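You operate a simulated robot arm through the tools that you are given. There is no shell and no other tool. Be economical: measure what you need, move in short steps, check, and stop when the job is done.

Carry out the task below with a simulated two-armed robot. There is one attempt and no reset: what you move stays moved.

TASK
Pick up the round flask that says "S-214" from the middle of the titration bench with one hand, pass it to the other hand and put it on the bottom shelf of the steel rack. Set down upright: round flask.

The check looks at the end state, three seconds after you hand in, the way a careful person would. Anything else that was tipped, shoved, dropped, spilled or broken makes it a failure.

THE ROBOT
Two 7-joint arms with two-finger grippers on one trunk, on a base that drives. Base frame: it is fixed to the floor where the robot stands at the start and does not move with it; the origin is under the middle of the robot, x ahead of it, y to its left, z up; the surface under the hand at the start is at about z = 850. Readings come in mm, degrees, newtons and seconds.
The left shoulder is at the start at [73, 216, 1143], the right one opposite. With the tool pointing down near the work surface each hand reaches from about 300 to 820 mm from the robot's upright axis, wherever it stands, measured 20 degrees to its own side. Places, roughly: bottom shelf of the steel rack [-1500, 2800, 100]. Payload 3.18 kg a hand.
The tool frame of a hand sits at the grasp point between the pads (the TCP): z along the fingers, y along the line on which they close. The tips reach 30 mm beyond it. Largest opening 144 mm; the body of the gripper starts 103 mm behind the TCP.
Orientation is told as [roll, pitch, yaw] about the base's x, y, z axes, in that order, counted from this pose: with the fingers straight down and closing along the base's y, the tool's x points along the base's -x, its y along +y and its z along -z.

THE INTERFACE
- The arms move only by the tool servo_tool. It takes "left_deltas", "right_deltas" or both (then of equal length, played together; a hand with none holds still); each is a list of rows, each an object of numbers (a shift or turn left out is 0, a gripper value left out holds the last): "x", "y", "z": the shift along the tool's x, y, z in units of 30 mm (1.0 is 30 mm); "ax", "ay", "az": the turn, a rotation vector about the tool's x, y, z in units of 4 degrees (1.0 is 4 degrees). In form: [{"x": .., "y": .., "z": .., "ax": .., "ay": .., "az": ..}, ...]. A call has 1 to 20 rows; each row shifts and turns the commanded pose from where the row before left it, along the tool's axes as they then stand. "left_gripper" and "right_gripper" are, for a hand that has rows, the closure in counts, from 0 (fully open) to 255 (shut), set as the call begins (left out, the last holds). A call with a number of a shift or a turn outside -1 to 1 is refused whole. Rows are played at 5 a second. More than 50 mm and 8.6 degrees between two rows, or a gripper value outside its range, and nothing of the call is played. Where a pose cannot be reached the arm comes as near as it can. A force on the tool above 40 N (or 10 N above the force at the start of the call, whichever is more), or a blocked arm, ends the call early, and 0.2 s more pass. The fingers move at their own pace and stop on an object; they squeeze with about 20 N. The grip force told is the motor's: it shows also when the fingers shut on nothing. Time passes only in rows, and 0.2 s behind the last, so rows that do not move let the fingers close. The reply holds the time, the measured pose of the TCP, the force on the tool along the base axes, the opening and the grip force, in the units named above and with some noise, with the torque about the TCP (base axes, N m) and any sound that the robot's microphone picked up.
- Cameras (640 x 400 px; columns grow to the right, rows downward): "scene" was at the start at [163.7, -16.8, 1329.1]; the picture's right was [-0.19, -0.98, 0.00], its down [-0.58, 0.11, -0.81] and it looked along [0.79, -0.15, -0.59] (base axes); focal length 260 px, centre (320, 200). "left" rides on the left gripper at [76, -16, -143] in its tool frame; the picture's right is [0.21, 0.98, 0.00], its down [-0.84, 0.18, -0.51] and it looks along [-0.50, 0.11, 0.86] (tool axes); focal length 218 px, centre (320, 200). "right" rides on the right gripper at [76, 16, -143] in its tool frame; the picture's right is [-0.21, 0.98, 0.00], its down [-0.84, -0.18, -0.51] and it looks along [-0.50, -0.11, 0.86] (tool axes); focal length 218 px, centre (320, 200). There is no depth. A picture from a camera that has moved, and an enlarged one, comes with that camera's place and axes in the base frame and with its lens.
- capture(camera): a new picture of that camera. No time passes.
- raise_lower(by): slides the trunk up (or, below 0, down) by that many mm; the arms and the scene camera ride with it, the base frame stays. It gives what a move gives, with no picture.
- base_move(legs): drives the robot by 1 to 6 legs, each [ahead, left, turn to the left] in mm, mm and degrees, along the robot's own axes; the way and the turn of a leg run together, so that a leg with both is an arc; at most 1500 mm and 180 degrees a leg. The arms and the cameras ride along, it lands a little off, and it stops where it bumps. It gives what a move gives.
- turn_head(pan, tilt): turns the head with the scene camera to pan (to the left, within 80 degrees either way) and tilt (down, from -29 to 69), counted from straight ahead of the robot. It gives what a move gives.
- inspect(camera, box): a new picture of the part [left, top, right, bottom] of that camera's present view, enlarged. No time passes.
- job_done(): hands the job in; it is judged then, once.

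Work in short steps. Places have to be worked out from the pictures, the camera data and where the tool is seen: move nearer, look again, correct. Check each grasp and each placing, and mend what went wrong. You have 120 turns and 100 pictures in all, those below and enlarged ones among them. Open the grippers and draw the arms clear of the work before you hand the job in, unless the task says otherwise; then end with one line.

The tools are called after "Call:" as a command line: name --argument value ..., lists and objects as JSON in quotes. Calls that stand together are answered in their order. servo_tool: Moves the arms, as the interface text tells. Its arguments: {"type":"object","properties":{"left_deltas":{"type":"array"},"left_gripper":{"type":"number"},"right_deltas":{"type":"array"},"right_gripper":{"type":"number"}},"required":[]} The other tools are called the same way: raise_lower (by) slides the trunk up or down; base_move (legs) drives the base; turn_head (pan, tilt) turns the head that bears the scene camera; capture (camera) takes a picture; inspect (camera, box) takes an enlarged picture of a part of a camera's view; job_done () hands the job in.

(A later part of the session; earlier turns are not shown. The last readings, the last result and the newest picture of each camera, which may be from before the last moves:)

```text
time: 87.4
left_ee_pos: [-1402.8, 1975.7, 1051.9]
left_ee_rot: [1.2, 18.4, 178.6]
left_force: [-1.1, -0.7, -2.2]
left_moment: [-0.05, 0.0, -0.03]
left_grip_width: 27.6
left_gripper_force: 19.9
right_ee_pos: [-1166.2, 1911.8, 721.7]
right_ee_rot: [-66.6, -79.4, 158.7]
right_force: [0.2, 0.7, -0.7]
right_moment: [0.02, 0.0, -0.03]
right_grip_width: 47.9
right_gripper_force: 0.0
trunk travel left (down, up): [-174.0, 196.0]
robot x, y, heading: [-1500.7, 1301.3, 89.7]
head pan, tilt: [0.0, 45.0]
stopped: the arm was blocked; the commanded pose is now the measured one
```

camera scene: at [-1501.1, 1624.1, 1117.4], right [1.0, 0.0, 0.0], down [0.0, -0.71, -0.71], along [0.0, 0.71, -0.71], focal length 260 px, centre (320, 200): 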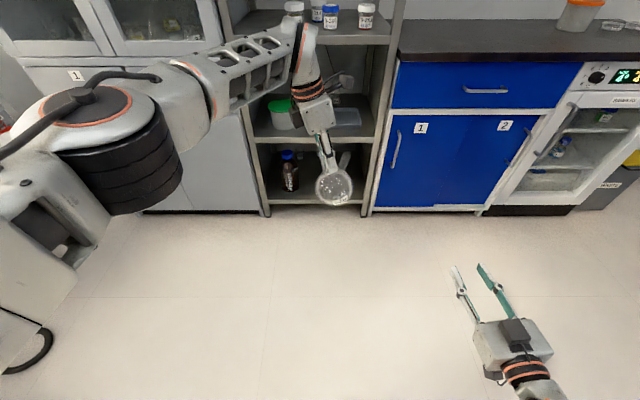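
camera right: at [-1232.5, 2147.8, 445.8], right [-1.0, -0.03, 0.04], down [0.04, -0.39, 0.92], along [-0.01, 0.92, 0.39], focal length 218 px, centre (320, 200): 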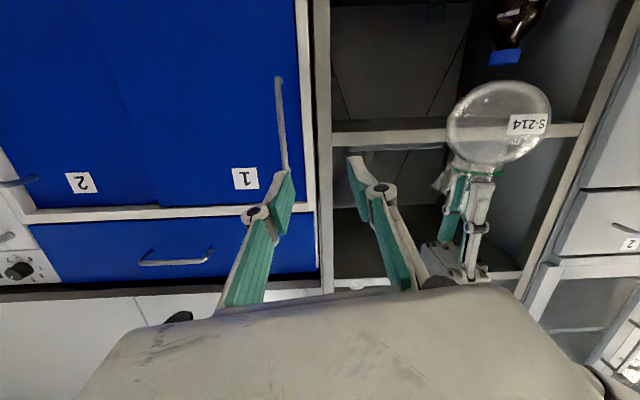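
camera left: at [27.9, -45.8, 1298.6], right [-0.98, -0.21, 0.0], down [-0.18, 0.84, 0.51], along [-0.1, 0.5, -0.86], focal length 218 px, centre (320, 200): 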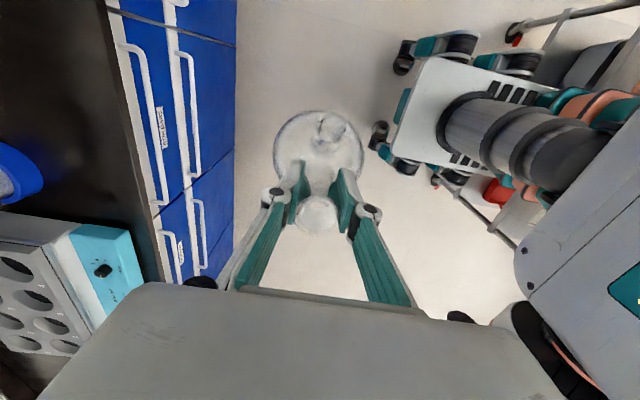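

It was blocked again, with the left hand tilted. I'll look at the left arm's posture.

Call:
capture --camera "scene"

Call:
turn_head --pan 55 --tilt 35

Call:
capture --camera "scene"

Call:
capture --camera "left"

```text
71 pictures are left
camera scene: at [-1501.8, 1498.7, 1263.0], right [1.0, 0.0, 0.0], down [0.0, -0.71, -0.71], along [0.0, 0.71, -0.71], focal length 260 px, centre (320, 200)
```

scene: 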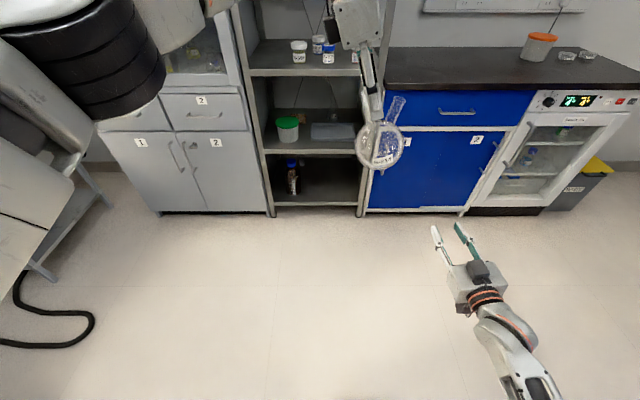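

```text
time: 88.7
left_ee_pos: [-1401.7, 1977.2, 1046.5]
left_ee_rot: [1.4, 18.4, 178.9]
left_force: [-0.2, 0.0, -2.4]
left_moment: [0.0, 0.04, 0.02]
left_grip_width: 27.4
left_gripper_force: 20.0
right_ee_pos: [-1166.0, 1911.5, 717.7]
right_ee_rot: [-65.6, -79.3, 157.6]
right_force: [-1.0, 0.0, -0.5]
right_moment: [0.01, 0.02, 0.02]
right_grip_width: 48.0
right_gripper_force: 0.1
trunk travel left (down, up): [-174.0, 196.0]
robot x, y, heading: [-1502.0, 1298.2, 89.8]
head pan, tilt: [55.0, 35.0]
```

```text
70 pictures are left
camera scene: at [-1573.5, 1469.7, 1276.4], right [0.58, 0.82, 0.0], down [0.47, -0.33, -0.82], along [-0.67, 0.47, -0.57], focal length 260 px, centre (320, 200)
```

scene: 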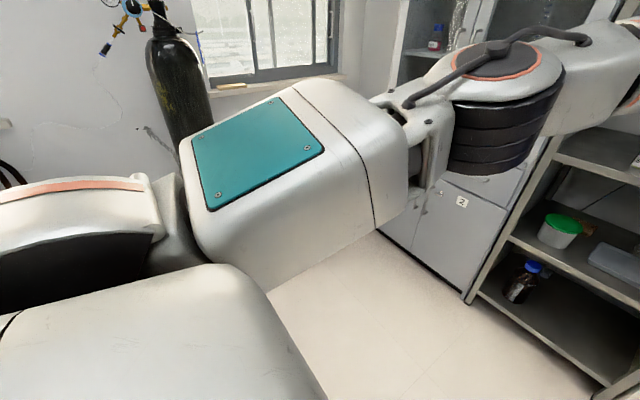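

```text
69 pictures are left
camera left: at [-1374.4, 1996.3, 1207.5], right [0.17, -0.98, 0.09], down [-0.96, -0.15, 0.22], along [-0.2, -0.12, -0.97], focal length 218 px, centre (320, 200)
```

left: 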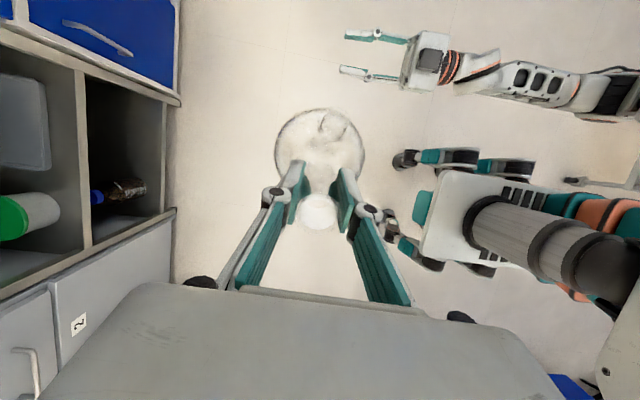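

The view is clear; the left hand is at (-1402, 1977, 1046) with an 18° tilt. I'll level it and lower it to about z 800, where the right wrist will have room behind it.

Call:
servo_tool --left_deltas '[{"ay": -0.92}, {"ay": -0.92}, {"ay": -0.92}, {"ay": -0.92}, {"ay": -0.92}, {"x": 0.1, "z": 0.9}, {"x": 0.1, "z": 0.9}, {"x": 0.1, "z": 0.9}, {"x": 0.1, "z": 0.9}, {"x": 0.1, "z": 0.9}, {"x": 0.1, "z": 0.9}, {"z": 0.9}, {"z": 0.9}, {"z": 0.9}]'

Call:
turn_head --pan 0 --tilt 45

Call:
capture --camera "scene"

```text
time: 89.3
left_ee_pos: [-1497.0, 2028.2, 1088.8]
left_ee_rot: [1.6, 18.3, -172.3]
left_force: [0.7, 0.0, -1.7]
left_moment: [-0.01, 0.05, 0.03]
left_grip_width: 27.4
left_gripper_force: 19.5
left hand out of reach, approached as far as the arm can: row 2, 3
right_ee_pos: [-1165.2, 1913.4, 718.0]
right_ee_rot: [-65.4, -79.4, 157.6]
right_force: [-0.2, -0.1, 0.4]
right_moment: [0.0, 0.02, 0.0]
right_grip_width: 47.9
right_gripper_force: 0.1
trunk travel left (down, up): [-174.0, 196.0]
robot x, y, heading: [-1506.0, 1297.3, 89.8]
head pan, tilt: [55.0, 35.0]
stopped in row 3 (left hand): the arm was blocked; the commanded pose is now the measured one
```

```text
time: 90.5
left_ee_pos: [-1496.4, 2028.8, 1090.4]
left_ee_rot: [1.5, 18.3, -172.1]
left_force: [-0.6, -0.2, -1.6]
left_moment: [0.04, 0.08, 0.0]
left_grip_width: 27.9
left_gripper_force: 19.8
right_ee_pos: [-1165.9, 1912.2, 717.2]
right_ee_rot: [-65.7, -79.4, 157.7]
right_force: [0.1, -0.1, 0.2]
right_moment: [0.0, 0.0, -0.05]
right_grip_width: 48.1
right_gripper_force: 0.1
trunk travel left (down, up): [-174.0, 196.0]
robot x, y, heading: [-1507.4, 1297.9, 90.0]
head pan, tilt: [0.0, 45.0]
```

```text
68 pictures are left
camera scene: at [-1501.6, 1500.4, 1261.6], right [1.0, 0.0, 0.0], down [0.0, -0.71, -0.71], along [0.0, 0.71, -0.71], focal length 260 px, centre (320, 200)
```

scene: 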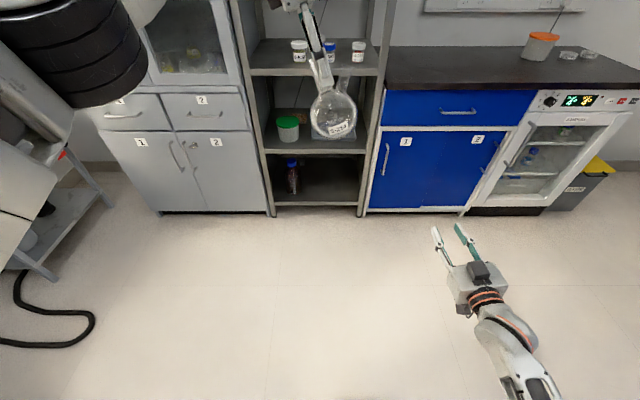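

This orientation drives the left wrist to its limit. A better plan is to turn the left hand back to its natural yaw near 0 and bring the right hand in from the right, pointing left, so the fingers still cross. First I'll pull the left hand back and turn it.

Call:
servo_tool --left_deltas '[{"y": 0.8}, {"y": 0.8}, {"y": 0.8}, {"y": 0.8}, {"y": 0.8}, {"ay": -0.9}, {"ay": -0.9}, {"ay": -0.9}, {"ay": -0.9}, {"ay": -0.9}]'

Call:
servo_tool --left_deltas '[{"az": 1}, {"az": 1}, {"az": 1}, {"az": 1}, {"az": 1}, {"az": 1}, {"az": 1}, {"az": 1}, {"az": 1}, {"az": 1}, {"az": 1}, {"az": 1}]'

```text
time: 92.7
left_ee_pos: [-1479.5, 1909.9, 1092.9]
left_ee_rot: [1.4, 0.1, -172.8]
left_force: [0.5, -0.5, -1.2]
left_moment: [0.01, 0.01, 0.02]
left_grip_width: 27.8
left_gripper_force: 19.7
right_ee_pos: [-1166.9, 1913.3, 719.0]
right_ee_rot: [-65.6, -79.3, 157.8]
right_force: [0.1, -0.3, 0.2]
right_moment: [0.0, 0.02, 0.03]
right_grip_width: 48.0
right_gripper_force: 0.1
trunk travel left (down, up): [-174.0, 196.0]
robot x, y, heading: [-1502.1, 1300.5, 90.1]
head pan, tilt: [0.0, 45.0]
```

```text
time: 95.3
left_ee_pos: [-1481.3, 1908.6, 1091.0]
left_ee_rot: [0.8, 1.1, 139.1]
left_force: [0.1, 0.0, -1.6]
left_moment: [-0.04, 0.02, 0.03]
left_grip_width: 27.5
left_gripper_force: 20.0
right_ee_pos: [-1166.0, 1912.5, 718.1]
right_ee_rot: [-65.6, -79.3, 157.9]
right_force: [0.2, -0.7, 0.8]
right_moment: [0.03, -0.01, -0.01]
right_grip_width: 47.7
right_gripper_force: 0.1
trunk travel left (down, up): [-174.0, 196.0]
robot x, y, heading: [-1500.5, 1300.9, 90.1]
head pan, tilt: [0.0, 45.0]
```

That turned freely. I'll finish the left turn to base yaw 90 and swing the right hand to point to the robot's left.

Call:
servo_tool --left_deltas '[{"az": 1}, {"az": 1}, {"az": 1}, {"az": 1}, {"az": 1}, {"az": 1}, {"az": 1}, {"az": 1}, {"az": 1}, {"az": 1}, {"az": 1}, {"az": 1}, {"az": 0.25}]'

Call:
servo_tool --right_deltas '[{"ax": -1}, {"ax": -1}, {"ax": -1}, {"ax": -1}, {"ax": -1}, {"ax": -1}, {"ax": -1}, {"ax": -1}, {"ax": -1}, {"ax": -1}, {"ax": -1}, {"ax": -1}, {"ax": -1}, {"ax": -1}, {"ax": -1}, {"ax": -1}, {"ax": -1}, {"ax": -1}, {"ax": -1}, {"ax": -1}]'

Call:
capture --camera "scene"

Call:
capture --camera "right"

```text
time: 98.1
left_ee_pos: [-1480.6, 1909.5, 1092.6]
left_ee_rot: [-0.2, 1.2, 90.0]
left_force: [-0.8, 0.5, -2.2]
left_moment: [-0.03, 0.0, -0.01]
left_grip_width: 27.5
left_gripper_force: 20.2
right_ee_pos: [-1165.8, 1910.5, 718.3]
right_ee_rot: [-65.6, -79.3, 157.8]
right_force: [0.3, -0.1, 0.3]
right_moment: [-0.02, -0.02, -0.04]
right_grip_width: 47.9
right_gripper_force: 0.0
trunk travel left (down, up): [-174.0, 196.0]
robot x, y, heading: [-1507.6, 1299.2, 89.9]
head pan, tilt: [0.0, 45.0]
```

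```text
time: 102.3
left_ee_pos: [-1481.5, 1909.3, 1091.2]
left_ee_rot: [-0.3, 1.5, 90.2]
left_force: [0.0, -0.5, -2.5]
left_moment: [0.0, -0.01, 0.03]
left_grip_width: 27.6
left_gripper_force: 20.6
right_ee_pos: [-1166.4, 1911.5, 717.7]
right_ee_rot: [14.7, -79.3, 157.4]
right_force: [0.1, 0.0, -0.3]
right_moment: [0.0, 0.02, 0.01]
right_grip_width: 48.0
right_gripper_force: 0.0
trunk travel left (down, up): [-174.0, 196.0]
robot x, y, heading: [-1503.4, 1300.1, 89.8]
head pan, tilt: [0.0, 45.0]
```

```text
67 pictures are left
camera scene: at [-1501.7, 1500.6, 1261.4], right [1.0, 0.0, 0.0], down [0.0, -0.71, -0.71], along [0.0, 0.71, -0.71], focal length 260 px, centre (320, 200)
```

scene: 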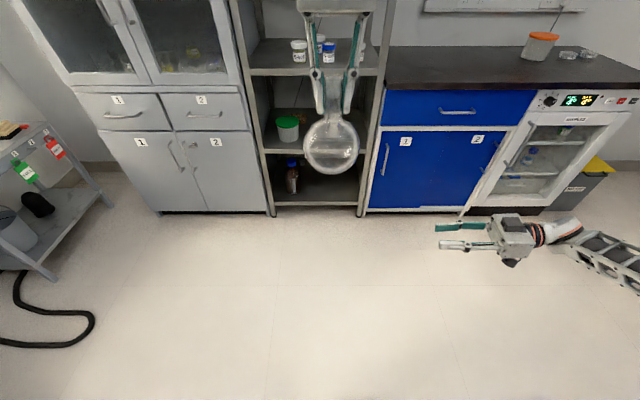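

```text
66 pictures are left
camera right: at [-1014.7, 1872.9, 669.9], right [-0.17, -0.95, 0.25], down [0.38, 0.17, 0.91], along [-0.91, 0.25, 0.33], focal length 218 px, centre (320, 200)
```

right: 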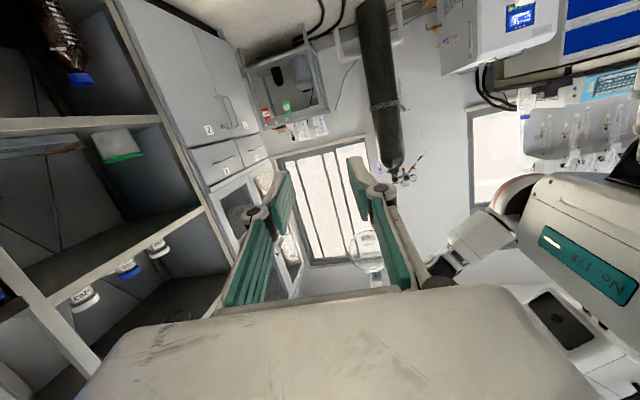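

Side neck now points to the robot, and the right hand is nearly aligned. I'll correct its 8° misalignment and raise it to the neck's height, still well to the right.

Call:
servo_tool --right_deltas '[{"ax": -0.93, "az": -0.51}, {"ax": -0.93, "az": -0.51}, {"x": -1}, {"x": -1}, {"x": -1}, {"x": -1}, {"x": -1}, {"x": -1}, {"x": -1}, {"x": -1}, {"x": -1}, {"x": -1}, {"x": -1}, {"x": -1}]'

Call:
capture --camera "right"

Call:
capture --camera "scene"

```text
time: 105.3
left_ee_pos: [-1480.9, 1908.6, 1091.8]
left_ee_rot: [-0.3, 1.2, 90.2]
left_force: [0.0, -0.2, -1.0]
left_moment: [0.02, -0.01, -0.02]
left_grip_width: 27.3
left_gripper_force: 20.2
right_ee_pos: [-1230.4, 1910.8, 1074.5]
right_ee_rot: [-0.3, -79.8, -179.7]
right_force: [-0.9, 0.1, 0.8]
right_moment: [-0.04, 0.0, 0.01]
right_grip_width: 47.8
right_gripper_force: 0.0
trunk travel left (down, up): [-174.0, 196.0]
robot x, y, heading: [-1506.7, 1300.3, 89.9]
head pan, tilt: [0.0, 45.0]
```

```text
65 pictures are left
camera right: at [-1075.0, 1894.1, 1025.8], right [-0.04, -0.98, 0.2], down [0.35, 0.18, 0.92], along [-0.94, 0.11, 0.34], focal length 218 px, centre (320, 200)
```

right: 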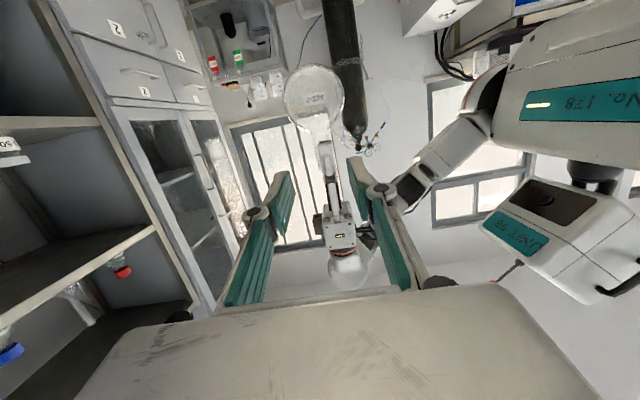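

```text
64 pictures are left
camera scene: at [-1501.9, 1499.9, 1261.7], right [1.0, 0.0, 0.0], down [0.0, -0.71, -0.71], along [0.0, 0.71, -0.71], focal length 260 px, centre (320, 200)
```

scene: 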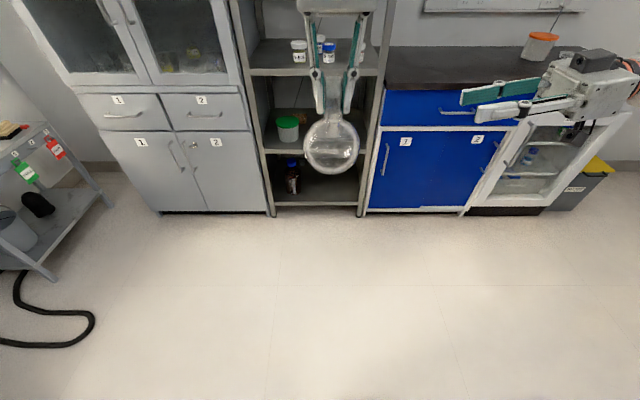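

Alignment is good: right hand level with its fore-aft centre on the neck. I'll advance to a pre-grasp about 115 mm from the neck.

Call:
servo_tool --right_deltas '[{"x": -0.88, "z": 0.2}, {"x": -0.88, "z": 0.8}, {"z": 0.9}, {"z": 0.9}, {"z": 0.9}, {"z": 0.63}]'

Call:
capture --camera "right"

Call:
inspect --camera "scene" --box '[260, 0, 480, 180]'

```text
time: 106.7
left_ee_pos: [-1481.3, 1910.4, 1092.5]
left_ee_rot: [-0.3, 1.4, 90.1]
left_force: [-0.2, -0.2, -1.8]
left_moment: [0.01, 0.02, 0.04]
left_grip_width: 27.7
left_gripper_force: 19.7
right_ee_pos: [-1367.2, 1911.5, 1101.9]
right_ee_rot: [-0.1, -79.9, -179.9]
right_force: [-0.3, -0.1, 0.4]
right_moment: [0.04, 0.01, 0.02]
right_grip_width: 47.8
right_gripper_force: 0.2
trunk travel left (down, up): [-174.0, 196.0]
robot x, y, heading: [-1505.3, 1300.7, 89.8]
head pan, tilt: [0.0, 45.0]
```

```text
63 pictures are left
camera right: at [-1211.4, 1895.2, 1052.4], right [-0.04, -0.98, 0.2], down [0.35, 0.18, 0.92], along [-0.94, 0.11, 0.34], focal length 218 px, centre (320, 200)
```

right: 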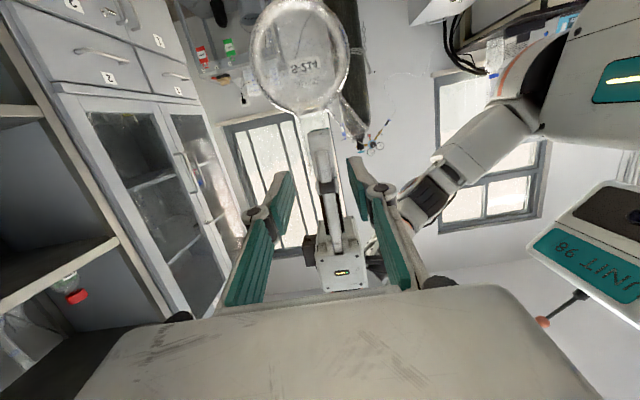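

```text
2.22 times, centred on (370, 90) of scene
camera zoom: at [-1501.8, 1500.6, 1261.5], right [1.0, 0.0, 0.0], down [0.0, -0.71, -0.71], along [0.0, 0.71, -0.71], focal length 578 px, centre (209, 444)
```

zoom: 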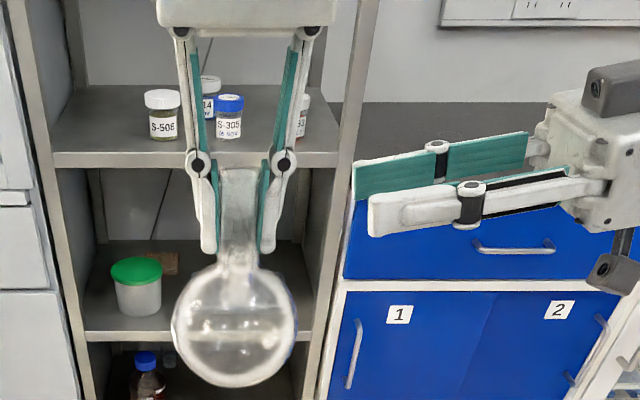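

I'll narrow the right fingers slightly and advance along the tool axis so they straddle the neck just below the left knuckles.

Call:
servo_tool --right_deltas '[{"x": 0.08, "z": 0.5}, {"z": 0.5}, {"z": 0.5}, {"z": 0.5}]' --right_gripper 180

Call:
inspect --camera "scene" --box '[260, 0, 480, 180]'

Call:
inspect --camera "right" --box '[220, 0, 420, 300]'

```text
time: 107.7
left_ee_pos: [-1480.7, 1908.9, 1091.3]
left_ee_rot: [-0.4, 1.3, 90.2]
left_force: [-0.5, 0.7, -0.7]
left_moment: [0.01, 0.0, -0.01]
left_grip_width: 27.9
left_gripper_force: 20.0
right_ee_pos: [-1427.8, 1912.1, 1089.1]
right_ee_rot: [-0.4, -79.8, -179.7]
right_force: [-0.6, -0.7, -0.2]
right_moment: [-0.01, 0.0, -0.04]
right_grip_width: 42.2
right_gripper_force: 0.0
trunk travel left (down, up): [-174.0, 196.0]
robot x, y, heading: [-1503.0, 1298.1, 89.8]
head pan, tilt: [0.0, 45.0]
```

```text
2.22 times, centred on (370, 90) of scene
camera zoom: at [-1501.8, 1500.4, 1261.5], right [1.0, 0.0, 0.0], down [0.0, -0.71, -0.71], along [0.0, 0.71, -0.71], focal length 578 px, centre (209, 444)
```

zoom: 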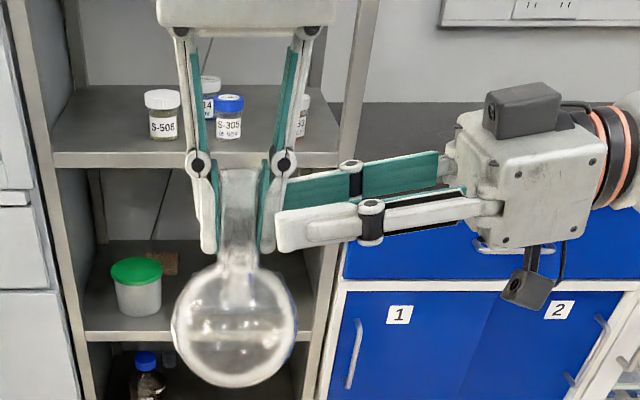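

```text
1.33 times, centred on (320, 150) of right
camera zoom: at [-1271.5, 1896.1, 1039.5], right [-0.04, -0.98, 0.2], down [0.35, 0.18, 0.92], along [-0.94, 0.11, 0.34], focal length 291 px, centre (320, 267)
```

zoom: 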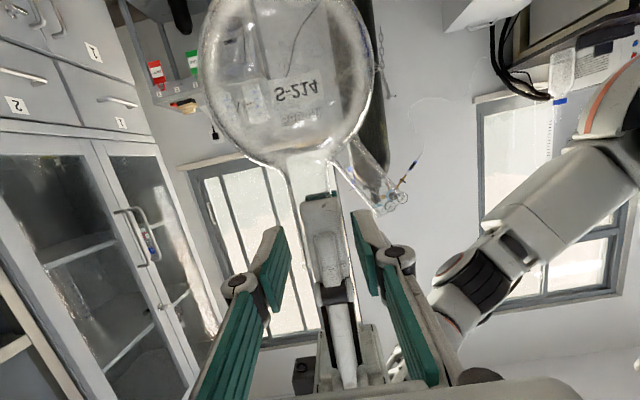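

The left knuckles turn out to be ~30 mm above its TCP, so there is room to grip at the same height and stay clear of the side neck. I'll narrow the opening to about 35 mm and go in at z≈1090.

Call:
servo_tool --right_deltas '[{"x": -0.35, "y": 0.07}, {"z": 0.45}, {"z": 0.45}, {"z": 0.45}, {"z": 0.38}]' --right_gripper 192

Call:
inspect --camera "scene" --box '[260, 0, 480, 180]'

Call:
inspect --camera "right" --box '[220, 0, 420, 300]'

```text
time: 108.9
left_ee_pos: [-1481.2, 1908.5, 1090.9]
left_ee_rot: [-0.3, 1.4, 90.1]
left_force: [-2.0, -5.0, -2.3]
left_moment: [0.03, -0.06, 0.12]
left_grip_width: 27.6
left_gripper_force: 20.4
right_ee_pos: [-1478.1, 1909.3, 1089.6]
right_ee_rot: [-0.5, -79.8, -179.4]
right_force: [2.0, 5.4, 0.4]
right_moment: [-0.05, 0.12, -0.05]
right_grip_width: 39.0
right_gripper_force: 2.3
trunk travel left (down, up): [-174.0, 196.0]
robot x, y, heading: [-1502.2, 1298.1, 89.8]
head pan, tilt: [0.0, 45.0]
```

```text
2.22 times, centred on (370, 90) of scene
camera zoom: at [-1501.7, 1500.4, 1261.5], right [1.0, 0.0, 0.0], down [0.0, -0.71, -0.71], along [0.0, 0.71, -0.71], focal length 578 px, centre (209, 444)
```

zoom: 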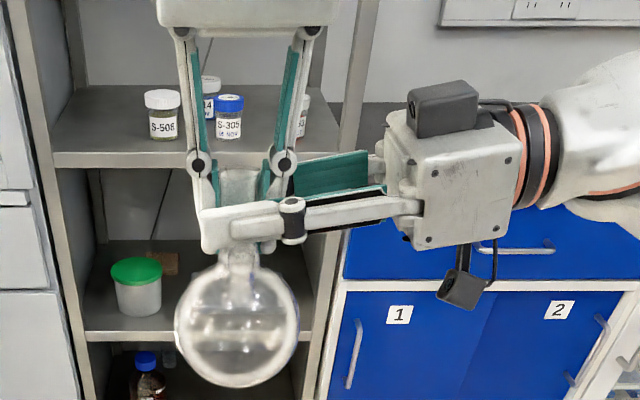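

```text
1.33 times, centred on (320, 150) of right
camera zoom: at [-1323.2, 1893.6, 1041.1], right [-0.04, -0.98, 0.2], down [0.35, 0.18, 0.92], along [-0.94, 0.11, 0.34], focal length 291 px, centre (320, 267)
```

zoom: 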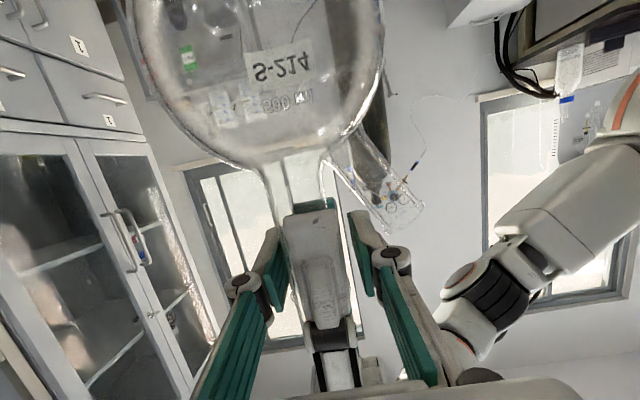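

The reading shows ~5 N contact: the fore finger touches first, so the right hand sits a few mm too near the robot. I'll shift it forward 5 mm.

Call:
servo_tool --right_deltas '[{"y": -0.1}, {"y": -0.07}, {}]'

```text
time: 109.7
left_ee_pos: [-1481.1, 1909.0, 1091.0]
left_ee_rot: [-0.3, 1.3, 90.2]
left_force: [0.4, 0.5, -3.1]
left_moment: [-0.02, -0.01, -0.03]
left_grip_width: 27.3
left_gripper_force: 19.2
right_ee_pos: [-1479.1, 1914.5, 1089.9]
right_ee_rot: [-0.2, -79.8, -179.8]
right_force: [0.4, -0.5, -0.1]
right_moment: [0.02, 0.02, 0.02]
right_grip_width: 35.5
right_gripper_force: 0.0
trunk travel left (down, up): [-174.0, 196.0]
robot x, y, heading: [-1500.0, 1298.0, 90.0]
head pan, tilt: [0.0, 45.0]
```

Contact is gone and the opening is 35.5. Now I'll close the right hand.

Call:
servo_tool --right_deltas '[{}, {}, {}, {}]' --right_gripper 255

Call:
inspect --camera "right" --box '[220, 0, 420, 300]'

Call:
inspect --camera "left" --box '[200, 80, 440, 300]'

```text
time: 110.7
left_ee_pos: [-1480.1, 1909.7, 1091.7]
left_ee_rot: [-0.3, 1.2, 90.1]
left_force: [3.7, 12.8, -1.7]
left_moment: [0.68, -0.13, -0.48]
left_grip_width: 27.7
left_gripper_force: 19.9
right_ee_pos: [-1479.0, 1913.6, 1089.8]
right_ee_rot: [0.0, -79.8, -180.0]
right_force: [-3.4, -12.4, -0.2]
right_moment: [-0.67, 0.09, 0.51]
right_grip_width: 31.2
right_gripper_force: 19.9
trunk travel left (down, up): [-174.0, 196.0]
robot x, y, heading: [-1503.0, 1303.3, 89.9]
head pan, tilt: [0.0, 45.0]
```

```text
1.33 times, centred on (320, 150) of right
camera zoom: at [-1323.8, 1898.4, 1040.1], right [-0.03, -0.98, 0.21], down [0.35, 0.18, 0.92], along [-0.94, 0.1, 0.34], focal length 291 px, centre (320, 267)
```

zoom: 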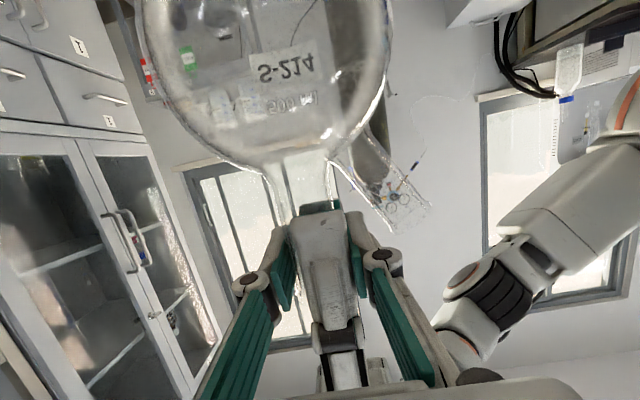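

```text
1.82 times, centred on (320, 190) of left
camera zoom: at [-1465.9, 1836.2, 1237.3], right [-0.98, -0.21, 0.0], down [-0.19, 0.85, 0.49], along [-0.1, 0.48, -0.87], focal length 397 px, centre (320, 218)
```

zoom: 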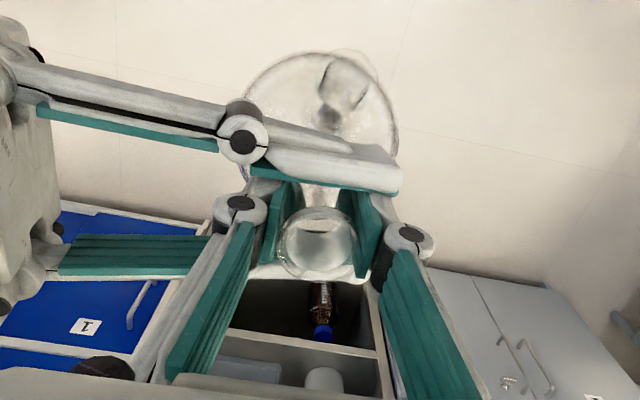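

The right grip stopped at 31 mm, with the aft pad on the left fingers' edges. The neck sits ~6 mm forward of the left hand's centre. I'll ease the left squeeze so the left hand can slide forward along the neck while the right fore finger holds it.

Call:
servo_tool --left_deltas '[{}, {}]' --left_gripper 216 --right_deltas '[{}, {}]' --right_gripper 195

```text
time: 111.3
left_ee_pos: [-1480.2, 1909.7, 1091.4]
left_ee_rot: [-0.3, 1.3, 90.2]
left_force: [2.5, 5.1, -1.6]
left_moment: [0.06, -0.06, -0.1]
left_grip_width: 27.5
left_gripper_force: 20.1
right_ee_pos: [-1478.4, 1915.0, 1089.3]
right_ee_rot: [-0.4, -79.8, -179.7]
right_force: [-2.6, -5.7, -0.3]
right_moment: [-0.08, 0.06, 0.1]
right_grip_width: 37.5
right_gripper_force: 2.4
trunk travel left (down, up): [-174.0, 196.0]
robot x, y, heading: [-1504.6, 1299.4, 90.1]
head pan, tilt: [0.0, 45.0]
```

The left force is still saturated. I'll close the right fully, which pushes neck and left fingers into line, and step the left command down to let them slip.

Call:
servo_tool --left_deltas '[{}, {}, {}]' --left_gripper 209 --right_deltas '[{}, {}, {}]' --right_gripper 255

```text
time: 112.1
left_ee_pos: [-1480.9, 1910.1, 1091.6]
left_ee_rot: [-0.4, 1.2, 90.2]
left_force: [2.3, 16.3, -1.0]
left_moment: [0.71, -0.06, -0.57]
left_grip_width: 27.5
left_gripper_force: 19.7
right_ee_pos: [-1479.7, 1912.3, 1090.4]
right_ee_rot: [0.2, -79.8, 180.0]
right_force: [-3.0, -16.9, -0.2]
right_moment: [-0.66, 0.08, 0.58]
right_grip_width: 31.4
right_gripper_force: 20.3
trunk travel left (down, up): [-174.0, 196.0]
robot x, y, heading: [-1503.2, 1297.9, 90.0]
head pan, tilt: [0.0, 45.0]
```

The net force shows the aft pad carrying the load. I'll move the right hand 4 mm toward the robot so its fore pad pushes the neck, with the left command eased a bit more.

Call:
servo_tool --left_deltas '[{}, {}, {}, {}]' --left_gripper 208 --right_deltas '[{"y": 0.05}, {"y": 0.05}, {"y": 0.04}, {}]'

```text
time: 113.1
left_ee_pos: [-1480.8, 1907.2, 1091.8]
left_ee_rot: [-0.3, 1.5, 90.1]
left_force: [4.6, 1.7, 1.9]
left_moment: [0.38, -0.06, -0.38]
left_grip_width: 27.7
left_gripper_force: 20.0
right_ee_pos: [-1476.5, 1911.6, 1089.5]
right_ee_rot: [-0.7, -79.8, -179.5]
right_force: [-4.6, -1.2, -3.9]
right_moment: [-0.41, 0.07, 0.34]
right_grip_width: 31.3
right_gripper_force: 20.1
trunk travel left (down, up): [-174.0, 196.0]
robot x, y, heading: [-1501.1, 1296.6, 90.0]
head pan, tilt: [0.0, 45.0]
```

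The push is balanced at 20 N but friction still holds. I'll ease the left pads by fractions of a millimetre so the neck slides the last few mm between the right pads.

Call:
servo_tool --left_deltas '[{}, {}, {}]' --left_gripper 207

```text
time: 113.9
left_ee_pos: [-1480.2, 1909.1, 1090.8]
left_ee_rot: [-0.3, 1.2, 90.2]
left_force: [3.8, 6.7, 4.3]
left_moment: [0.02, 0.0, -0.14]
left_grip_width: 28.0
left_gripper_force: 0.7
right_ee_pos: [-1478.1, 1910.1, 1089.6]
right_ee_rot: [-0.2, -79.8, -179.8]
right_force: [-4.4, -7.1, -3.9]
right_moment: [-0.05, 0.02, 0.13]
right_grip_width: 26.7
right_gripper_force: 19.2
trunk travel left (down, up): [-174.0, 196.0]
robot x, y, heading: [-1502.9, 1297.5, 90.0]
head pan, tilt: [0.0, 45.0]
```

It slid into place: the right grips at 26.7 mm and 19 N and carries the weight, the left has none. I'll open the left and check.

Call:
servo_tool --left_deltas '[{}, {}, {}]' --left_gripper 150

Call:
inspect --camera "scene" --box '[240, 0, 460, 180]'

Call:
inspect --camera "left" --box '[200, 80, 440, 300]'

```text
time: 114.7
left_ee_pos: [-1479.6, 1909.1, 1091.9]
left_ee_rot: [-0.2, 1.4, 90.2]
left_force: [-0.1, -0.2, 0.0]
left_moment: [0.02, -0.02, 0.01]
left_grip_width: 59.4
left_gripper_force: 0.0
right_ee_pos: [-1477.9, 1909.9, 1090.7]
right_ee_rot: [-0.4, -79.7, -179.6]
right_force: [0.5, -0.3, 0.9]
right_moment: [0.02, 0.01, 0.03]
right_grip_width: 26.5
right_gripper_force: 20.0
trunk travel left (down, up): [-174.0, 196.0]
robot x, y, heading: [-1507.6, 1298.6, 89.8]
head pan, tilt: [0.0, 45.0]
```

```text
2.22 times, centred on (350, 90) of scene
camera zoom: at [-1501.6, 1500.3, 1261.5], right [1.0, 0.0, 0.0], down [0.0, -0.71, -0.71], along [0.0, 0.71, -0.71], focal length 578 px, centre (253, 444)
```

zoom: 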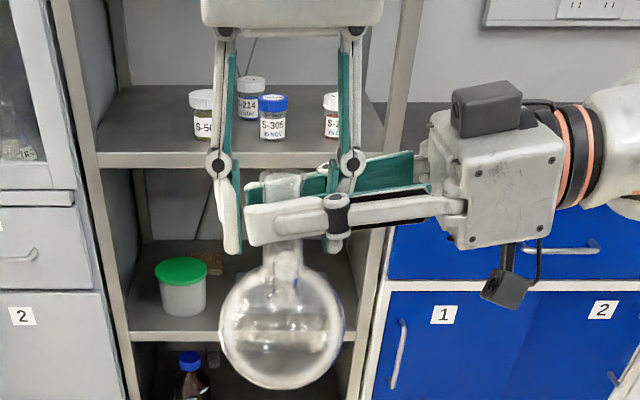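

```text
1.82 times, centred on (320, 190) of left
camera zoom: at [-1465.5, 1835.5, 1237.4], right [-0.98, -0.21, 0.0], down [-0.18, 0.85, 0.49], along [-0.1, 0.47, -0.87], focal length 397 px, centre (320, 218)
```

zoom: 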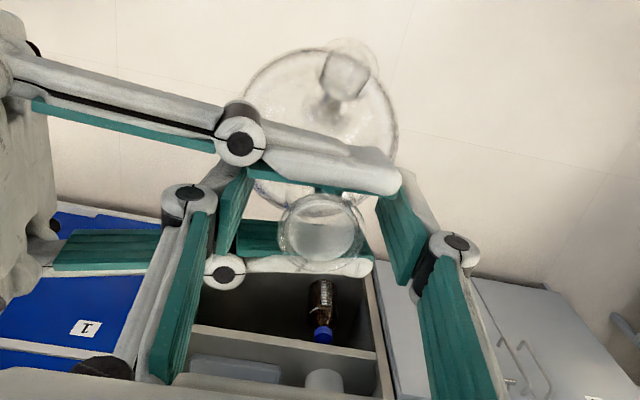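

The right hand holds the flask alone. I'll lift the left straight up and clear.

Call:
servo_tool --left_deltas '[{"z": -0.5}, {"z": -0.7}, {"z": -0.8}, {"z": -0.9}, {"z": -0.9}, {"z": -0.9}]'

Call:
capture --camera "scene"

```text
time: 116.1
left_ee_pos: [-1505.7, 1888.4, 1155.7]
left_ee_rot: [-0.4, 1.5, 90.2]
left_force: [0.3, 0.6, 0.4]
left_moment: [-0.02, -0.04, -0.01]
left_grip_width: 59.4
left_gripper_force: 0.1
left hand out of reach, approached as far as the arm can: row 3, 4, 5, 6
right_ee_pos: [-1478.5, 1910.6, 1090.0]
right_ee_rot: [-0.4, -79.8, -179.7]
right_force: [-0.4, -0.2, -2.4]
right_moment: [-0.02, 0.02, 0.0]
right_grip_width: 26.4
right_gripper_force: 20.6
trunk travel left (down, up): [-174.0, 196.0]
robot x, y, heading: [-1506.8, 1298.3, 90.1]
head pan, tilt: [0.0, 45.0]
```

```text
53 pictures are left
camera scene: at [-1502.3, 1500.3, 1261.6], right [1.0, 0.0, 0.0], down [0.0, -0.71, -0.71], along [0.0, 0.71, -0.71], focal length 260 px, centre (320, 200)
```

scene: 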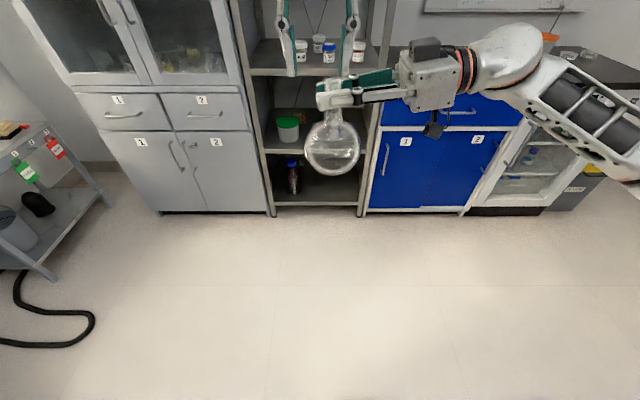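

The left tips are just above the neck and that arm is at its height limit, so I'll lower the right hand with the flask and draw it to the right.

Call:
servo_tool --right_deltas '[{"x": 0.5}, {"x": 0.8}, {"x": 0.8}, {"x": 0.8}, {"x": 0.8}, {"x": 0.8}, {"x": 0.8, "z": -0.5}, {"x": 0.5, "z": -0.8}, {"z": -0.8}, {"z": -0.8}, {"z": -0.8}, {"z": -0.8}, {"z": -0.8}]'

Call:
servo_tool --left_deltas '[{"y": 0.8}, {"y": 0.8}, {"y": 0.8}, {"y": 0.8}, {"y": 0.8}, {"y": 0.8}]'

Call:
capture --camera "scene"

```text
time: 118.9
left_ee_pos: [-1505.3, 1890.7, 1155.9]
left_ee_rot: [-0.3, 1.3, 90.2]
left_force: [-0.4, 0.3, -0.3]
left_moment: [0.03, 0.02, 0.02]
left_grip_width: 59.1
left_gripper_force: 0.1
right_ee_pos: [-1290.9, 1907.4, 945.1]
right_ee_rot: [-0.6, -79.9, -179.6]
right_force: [1.2, 0.0, -2.7]
right_moment: [0.02, 0.0, -0.01]
right_grip_width: 26.4
right_gripper_force: 19.6
trunk travel left (down, up): [-174.0, 196.0]
robot x, y, heading: [-1502.4, 1303.5, 89.9]
head pan, tilt: [0.0, 45.0]
```

```text
time: 120.3
left_ee_pos: [-1617.6, 1888.8, 1154.3]
left_ee_rot: [-0.3, 1.3, 90.2]
left_force: [-0.4, 0.1, -0.4]
left_moment: [-0.02, 0.0, -0.02]
left_grip_width: 59.4
left_gripper_force: 0.0
left hand out of reach, approached as far as the arm can: row 5, 6
right_ee_pos: [-1290.6, 1907.1, 945.2]
right_ee_rot: [-0.4, -79.8, -179.6]
right_force: [0.1, 0.4, -1.7]
right_moment: [-0.01, -0.01, 0.03]
right_grip_width: 26.5
right_gripper_force: 20.1
trunk travel left (down, up): [-174.0, 196.0]
robot x, y, heading: [-1502.0, 1298.2, 89.7]
head pan, tilt: [0.0, 45.0]
```

```text
52 pictures are left
camera scene: at [-1501.5, 1500.4, 1261.5], right [1.0, 0.0, 0.0], down [0.0, -0.71, -0.71], along [0.0, 0.71, -0.71], focal length 260 px, centre (320, 200)
```

scene: 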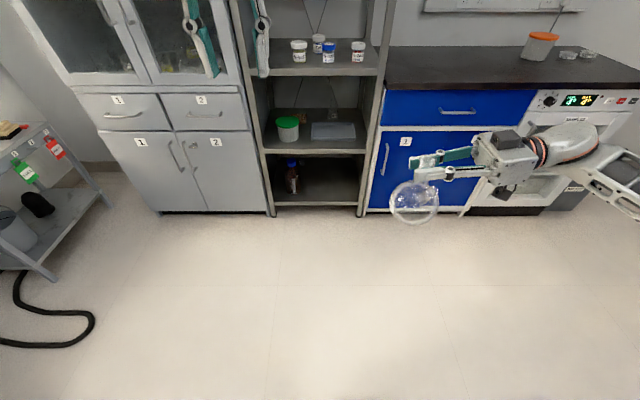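

The flask is safe in the right hand. Before going near the rack I'll tuck the left arm closer to the body.

Call:
servo_tool --left_deltas '[{"z": 0.8}, {"z": 0.8}, {"z": 0.8}, {"z": 0.8}, {"x": 0.8, "y": 0.5}, {"x": 0.8, "y": 0.5}, {"x": 0.8, "y": 0.5}, {"x": 0.8, "y": 0.5}, {"x": 0.8, "y": 0.5}, {"x": 0.8, "y": 0.5}, {"x": 0.8, "y": 0.5}]'

Call:
servo_tool --right_deltas '[{"ax": 1}, {"ax": 1}, {"ax": 1}, {"ax": 1}, {"ax": 1}, {"ax": 1}, {"ax": 1}, {"ax": 1}, {"ax": 1}, {"ax": 1}]'

Call:
capture --camera "scene"

```text
time: 122.7
left_ee_pos: [-1719.8, 1718.9, 1063.3]
left_ee_rot: [-0.3, 1.3, 90.2]
left_force: [-0.1, 0.5, 0.8]
left_moment: [0.0, -0.01, -0.02]
left_grip_width: 59.3
left_gripper_force: 0.0
right_ee_pos: [-1290.9, 1907.8, 944.5]
right_ee_rot: [-0.5, -79.8, -179.5]
right_force: [-1.0, -0.5, -1.6]
right_moment: [0.01, -0.03, -0.04]
right_grip_width: 26.4
right_gripper_force: 19.6
trunk travel left (down, up): [-174.0, 196.0]
robot x, y, heading: [-1502.9, 1297.7, 90.0]
head pan, tilt: [0.0, 45.0]
```

```text
time: 124.9
left_ee_pos: [-1718.4, 1718.7, 1063.9]
left_ee_rot: [-0.3, 1.3, 90.2]
left_force: [0.6, -0.9, 0.6]
left_moment: [-0.01, -0.01, 0.03]
left_grip_width: 59.6
left_gripper_force: 0.0
right_ee_pos: [-1290.5, 1911.3, 946.8]
right_ee_rot: [-40.5, -80.0, -179.6]
right_force: [0.8, 0.0, -2.1]
right_moment: [-0.07, 0.01, 0.01]
right_grip_width: 26.6
right_gripper_force: 20.1
trunk travel left (down, up): [-174.0, 196.0]
robot x, y, heading: [-1502.8, 1300.0, 90.0]
head pan, tilt: [0.0, 45.0]
```

```text
51 pictures are left
camera scene: at [-1501.7, 1500.1, 1261.6], right [1.0, 0.0, 0.0], down [0.0, -0.71, -0.71], along [0.0, 0.71, -0.71], focal length 260 px, centre (320, 200)
```

scene: 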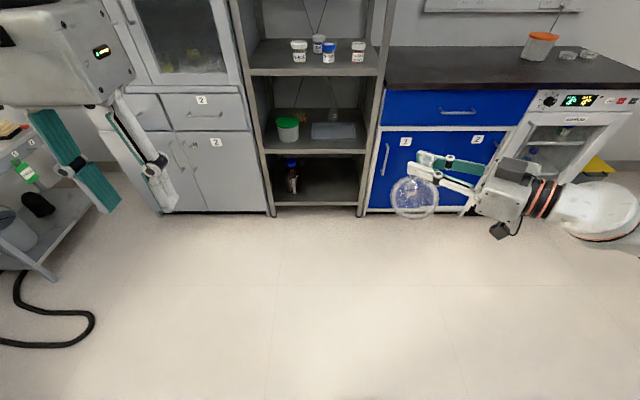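

I should turn about the vertical rather than the tilted tool axis, to keep the flask upright. I computed the remaining rotation so the tool ends pointing forward, tilted 10° down, with the flask vertical.

Call:
servo_tool --right_deltas '[{"ax": 0.931, "ay": 0.1, "az": 0.265}, {"ax": 0.931, "ay": 0.1, "az": 0.265}, {"ax": 0.931, "ay": 0.1, "az": 0.265}, {"ax": 0.931, "ay": 0.1, "az": 0.265}, {"ax": 0.931, "ay": 0.1, "az": 0.265}, {"ax": 0.931, "ay": 0.1, "az": 0.265}, {"ax": 0.931, "ay": 0.1, "az": 0.265}, {"ax": 0.931, "ay": 0.1, "az": 0.265}, {"ax": 0.931, "ay": 0.1, "az": 0.265}, {"ax": 0.931, "ay": 0.1, "az": 0.265}, {"ax": 0.931, "ay": 0.1, "az": 0.265}, {"ax": 0.931, "ay": 0.1, "az": 0.265}, {"ax": 0.931, "ay": 0.1, "az": 0.265}]'

Call:
capture --camera "scene"

Call:
capture --camera "right"

```text
time: 127.7
left_ee_pos: [-1717.9, 1719.3, 1062.3]
left_ee_rot: [-0.3, 1.4, 90.2]
left_force: [0.6, 0.3, -0.9]
left_moment: [0.01, -0.02, 0.01]
left_grip_width: 59.5
left_gripper_force: 0.1
right_ee_pos: [-1290.5, 1910.8, 946.8]
right_ee_rot: [-0.8, -79.7, 91.1]
right_force: [-1.3, -1.3, -1.3]
right_moment: [-0.02, -0.03, 0.02]
right_grip_width: 26.6
right_gripper_force: 19.7
trunk travel left (down, up): [-174.0, 196.0]
robot x, y, heading: [-1504.2, 1300.6, 90.0]
head pan, tilt: [0.0, 45.0]
```

```text
50 pictures are left
camera scene: at [-1501.8, 1500.5, 1261.5], right [1.0, 0.0, 0.0], down [0.0, -0.71, -0.71], along [0.0, 0.71, -0.71], focal length 260 px, centre (320, 200)
```

scene: 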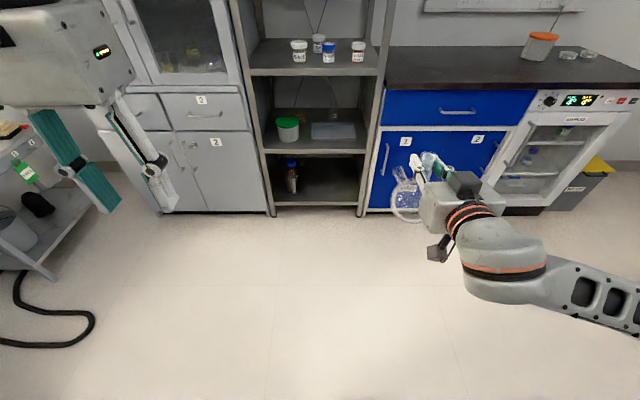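

```text
49 pictures are left
camera right: at [-1304.9, 1757.3, 897.4], right [-0.98, 0.03, 0.2], down [0.18, -0.35, 0.92], along [0.1, 0.94, 0.34], focal length 218 px, centre (320, 200)
```

right: 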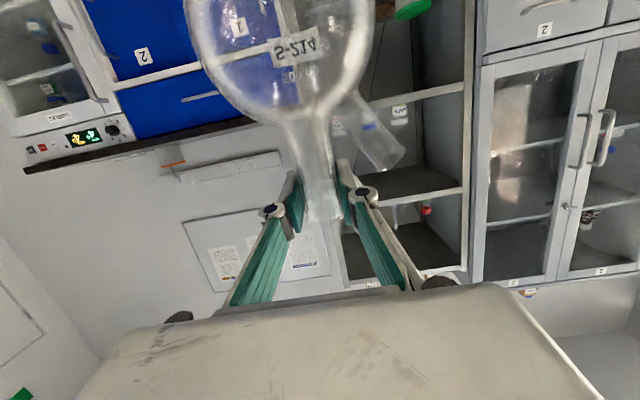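

The flask is upright and the right hand faces the rack. I'll shift it outward 125 mm to stay clear of the body when low, then lower the trunk here in the open.

Call:
servo_tool --right_deltas '[{"y": -0.7}, {"y": -0.7}, {"y": -0.7}, {"y": -0.7}, {"y": -0.7}, {"y": -0.7}, {"z": 0.6}, {"z": 0.6}, {"z": 0.6}]'

Call:
raise_lower --by -174

```text
time: 129.7
left_ee_pos: [-1718.6, 1719.6, 1062.6]
left_ee_rot: [-0.3, 1.4, 90.2]
left_force: [0.2, 0.9, 0.7]
left_moment: [0.0, 0.02, 0.03]
left_grip_width: 59.2
left_gripper_force: 0.0
right_ee_pos: [-1164.9, 1967.2, 937.1]
right_ee_rot: [-0.4, -79.7, 91.0]
right_force: [0.2, -0.7, -2.6]
right_moment: [-0.01, -0.01, 0.02]
right_grip_width: 26.3
right_gripper_force: 20.2
trunk travel left (down, up): [-174.0, 196.0]
robot x, y, heading: [-1503.4, 1301.6, 90.0]
head pan, tilt: [0.0, 45.0]
```

```text
time: 131.7
left_ee_pos: [-1720.4, 1717.2, 890.3]
left_ee_rot: [-0.3, 1.2, 90.2]
left_force: [-0.1, -0.1, 0.4]
left_moment: [0.06, 0.0, 0.01]
left_grip_width: 59.4
left_gripper_force: 0.0
right_ee_pos: [-1164.5, 1939.7, 610.4]
right_ee_rot: [0.2, -61.6, 90.3]
right_force: [0.6, 0.2, -1.6]
right_moment: [0.03, -0.01, 0.0]
right_grip_width: 26.3
right_gripper_force: 19.6
trunk travel left (down, up): [0.0, 369.0]
robot x, y, heading: [-1504.4, 1297.1, 89.9]
head pan, tilt: [0.0, 45.0]
```

The lean tipped the right hand by 18°; I'll restore its pitch so the flask is upright, then lower it toward shelf height.

Call:
servo_tool --right_deltas '[{"ay": -0.91}, {"ay": -0.91}, {"ay": -0.91}, {"ay": -0.91}, {"ay": -0.91}, {"x": 0.9, "z": 0.2}, {"x": 0.9, "z": 0.2}, {"x": 0.9, "z": 0.2}, {"x": 0.9, "z": 0.2}, {"x": 0.9, "z": 0.2}, {"x": 0.9, "z": 0.2}, {"x": 0.9, "z": 0.2}, {"x": 0.9, "z": 0.2}, {"x": 0.9, "z": 0.2}, {"x": 0.9, "z": 0.2}, {"x": 0.6, "z": 0.2}]'

Call:
capture --camera "scene"

```text
time: 135.1
left_ee_pos: [-1719.4, 1717.2, 887.9]
left_ee_rot: [-0.2, 1.3, 90.2]
left_force: [0.5, 0.3, -0.5]
left_moment: [-0.05, -0.02, -0.05]
left_grip_width: 59.5
left_gripper_force: 0.1
right_ee_pos: [-1165.2, 1953.0, 310.9]
right_ee_rot: [0.3, -79.8, 90.2]
right_force: [0.6, 0.3, -2.2]
right_moment: [-0.02, 0.02, 0.01]
right_grip_width: 26.5
right_gripper_force: 19.8
trunk travel left (down, up): [0.0, 369.0]
robot x, y, heading: [-1503.1, 1297.0, 89.9]
head pan, tilt: [0.0, 45.0]
```

```text
48 pictures are left
camera scene: at [-1501.1, 1670.6, 1044.0], right [1.0, 0.0, 0.0], down [0.0, -0.71, -0.71], along [0.0, 0.71, -0.71], focal length 260 px, centre (320, 200)
```

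scene: 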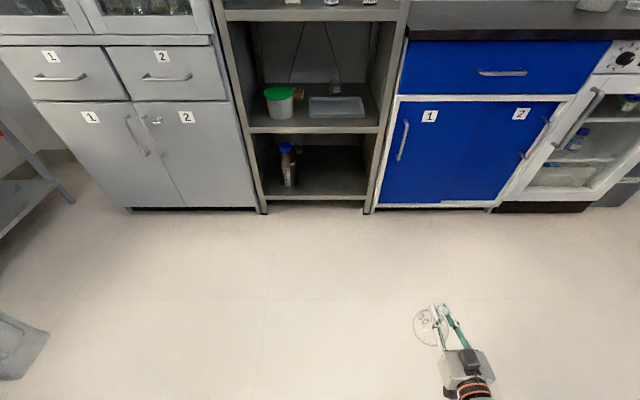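

I'll enlarge the bottom shelf to measure its height and free area.

Call:
inspect --camera "scene" --box '[240, 110, 400, 220]'

```text
3.64 times, centred on (320, 165) of scene
camera zoom: at [-1501.1, 1670.6, 1044.0], right [1.0, 0.0, 0.0], down [0.0, -0.71, -0.71], along [0.0, 0.71, -0.71], focal length 945 px, centre (320, 327)
```

zoom: 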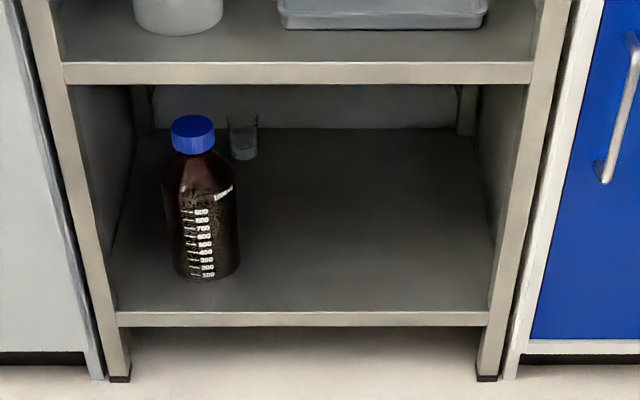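

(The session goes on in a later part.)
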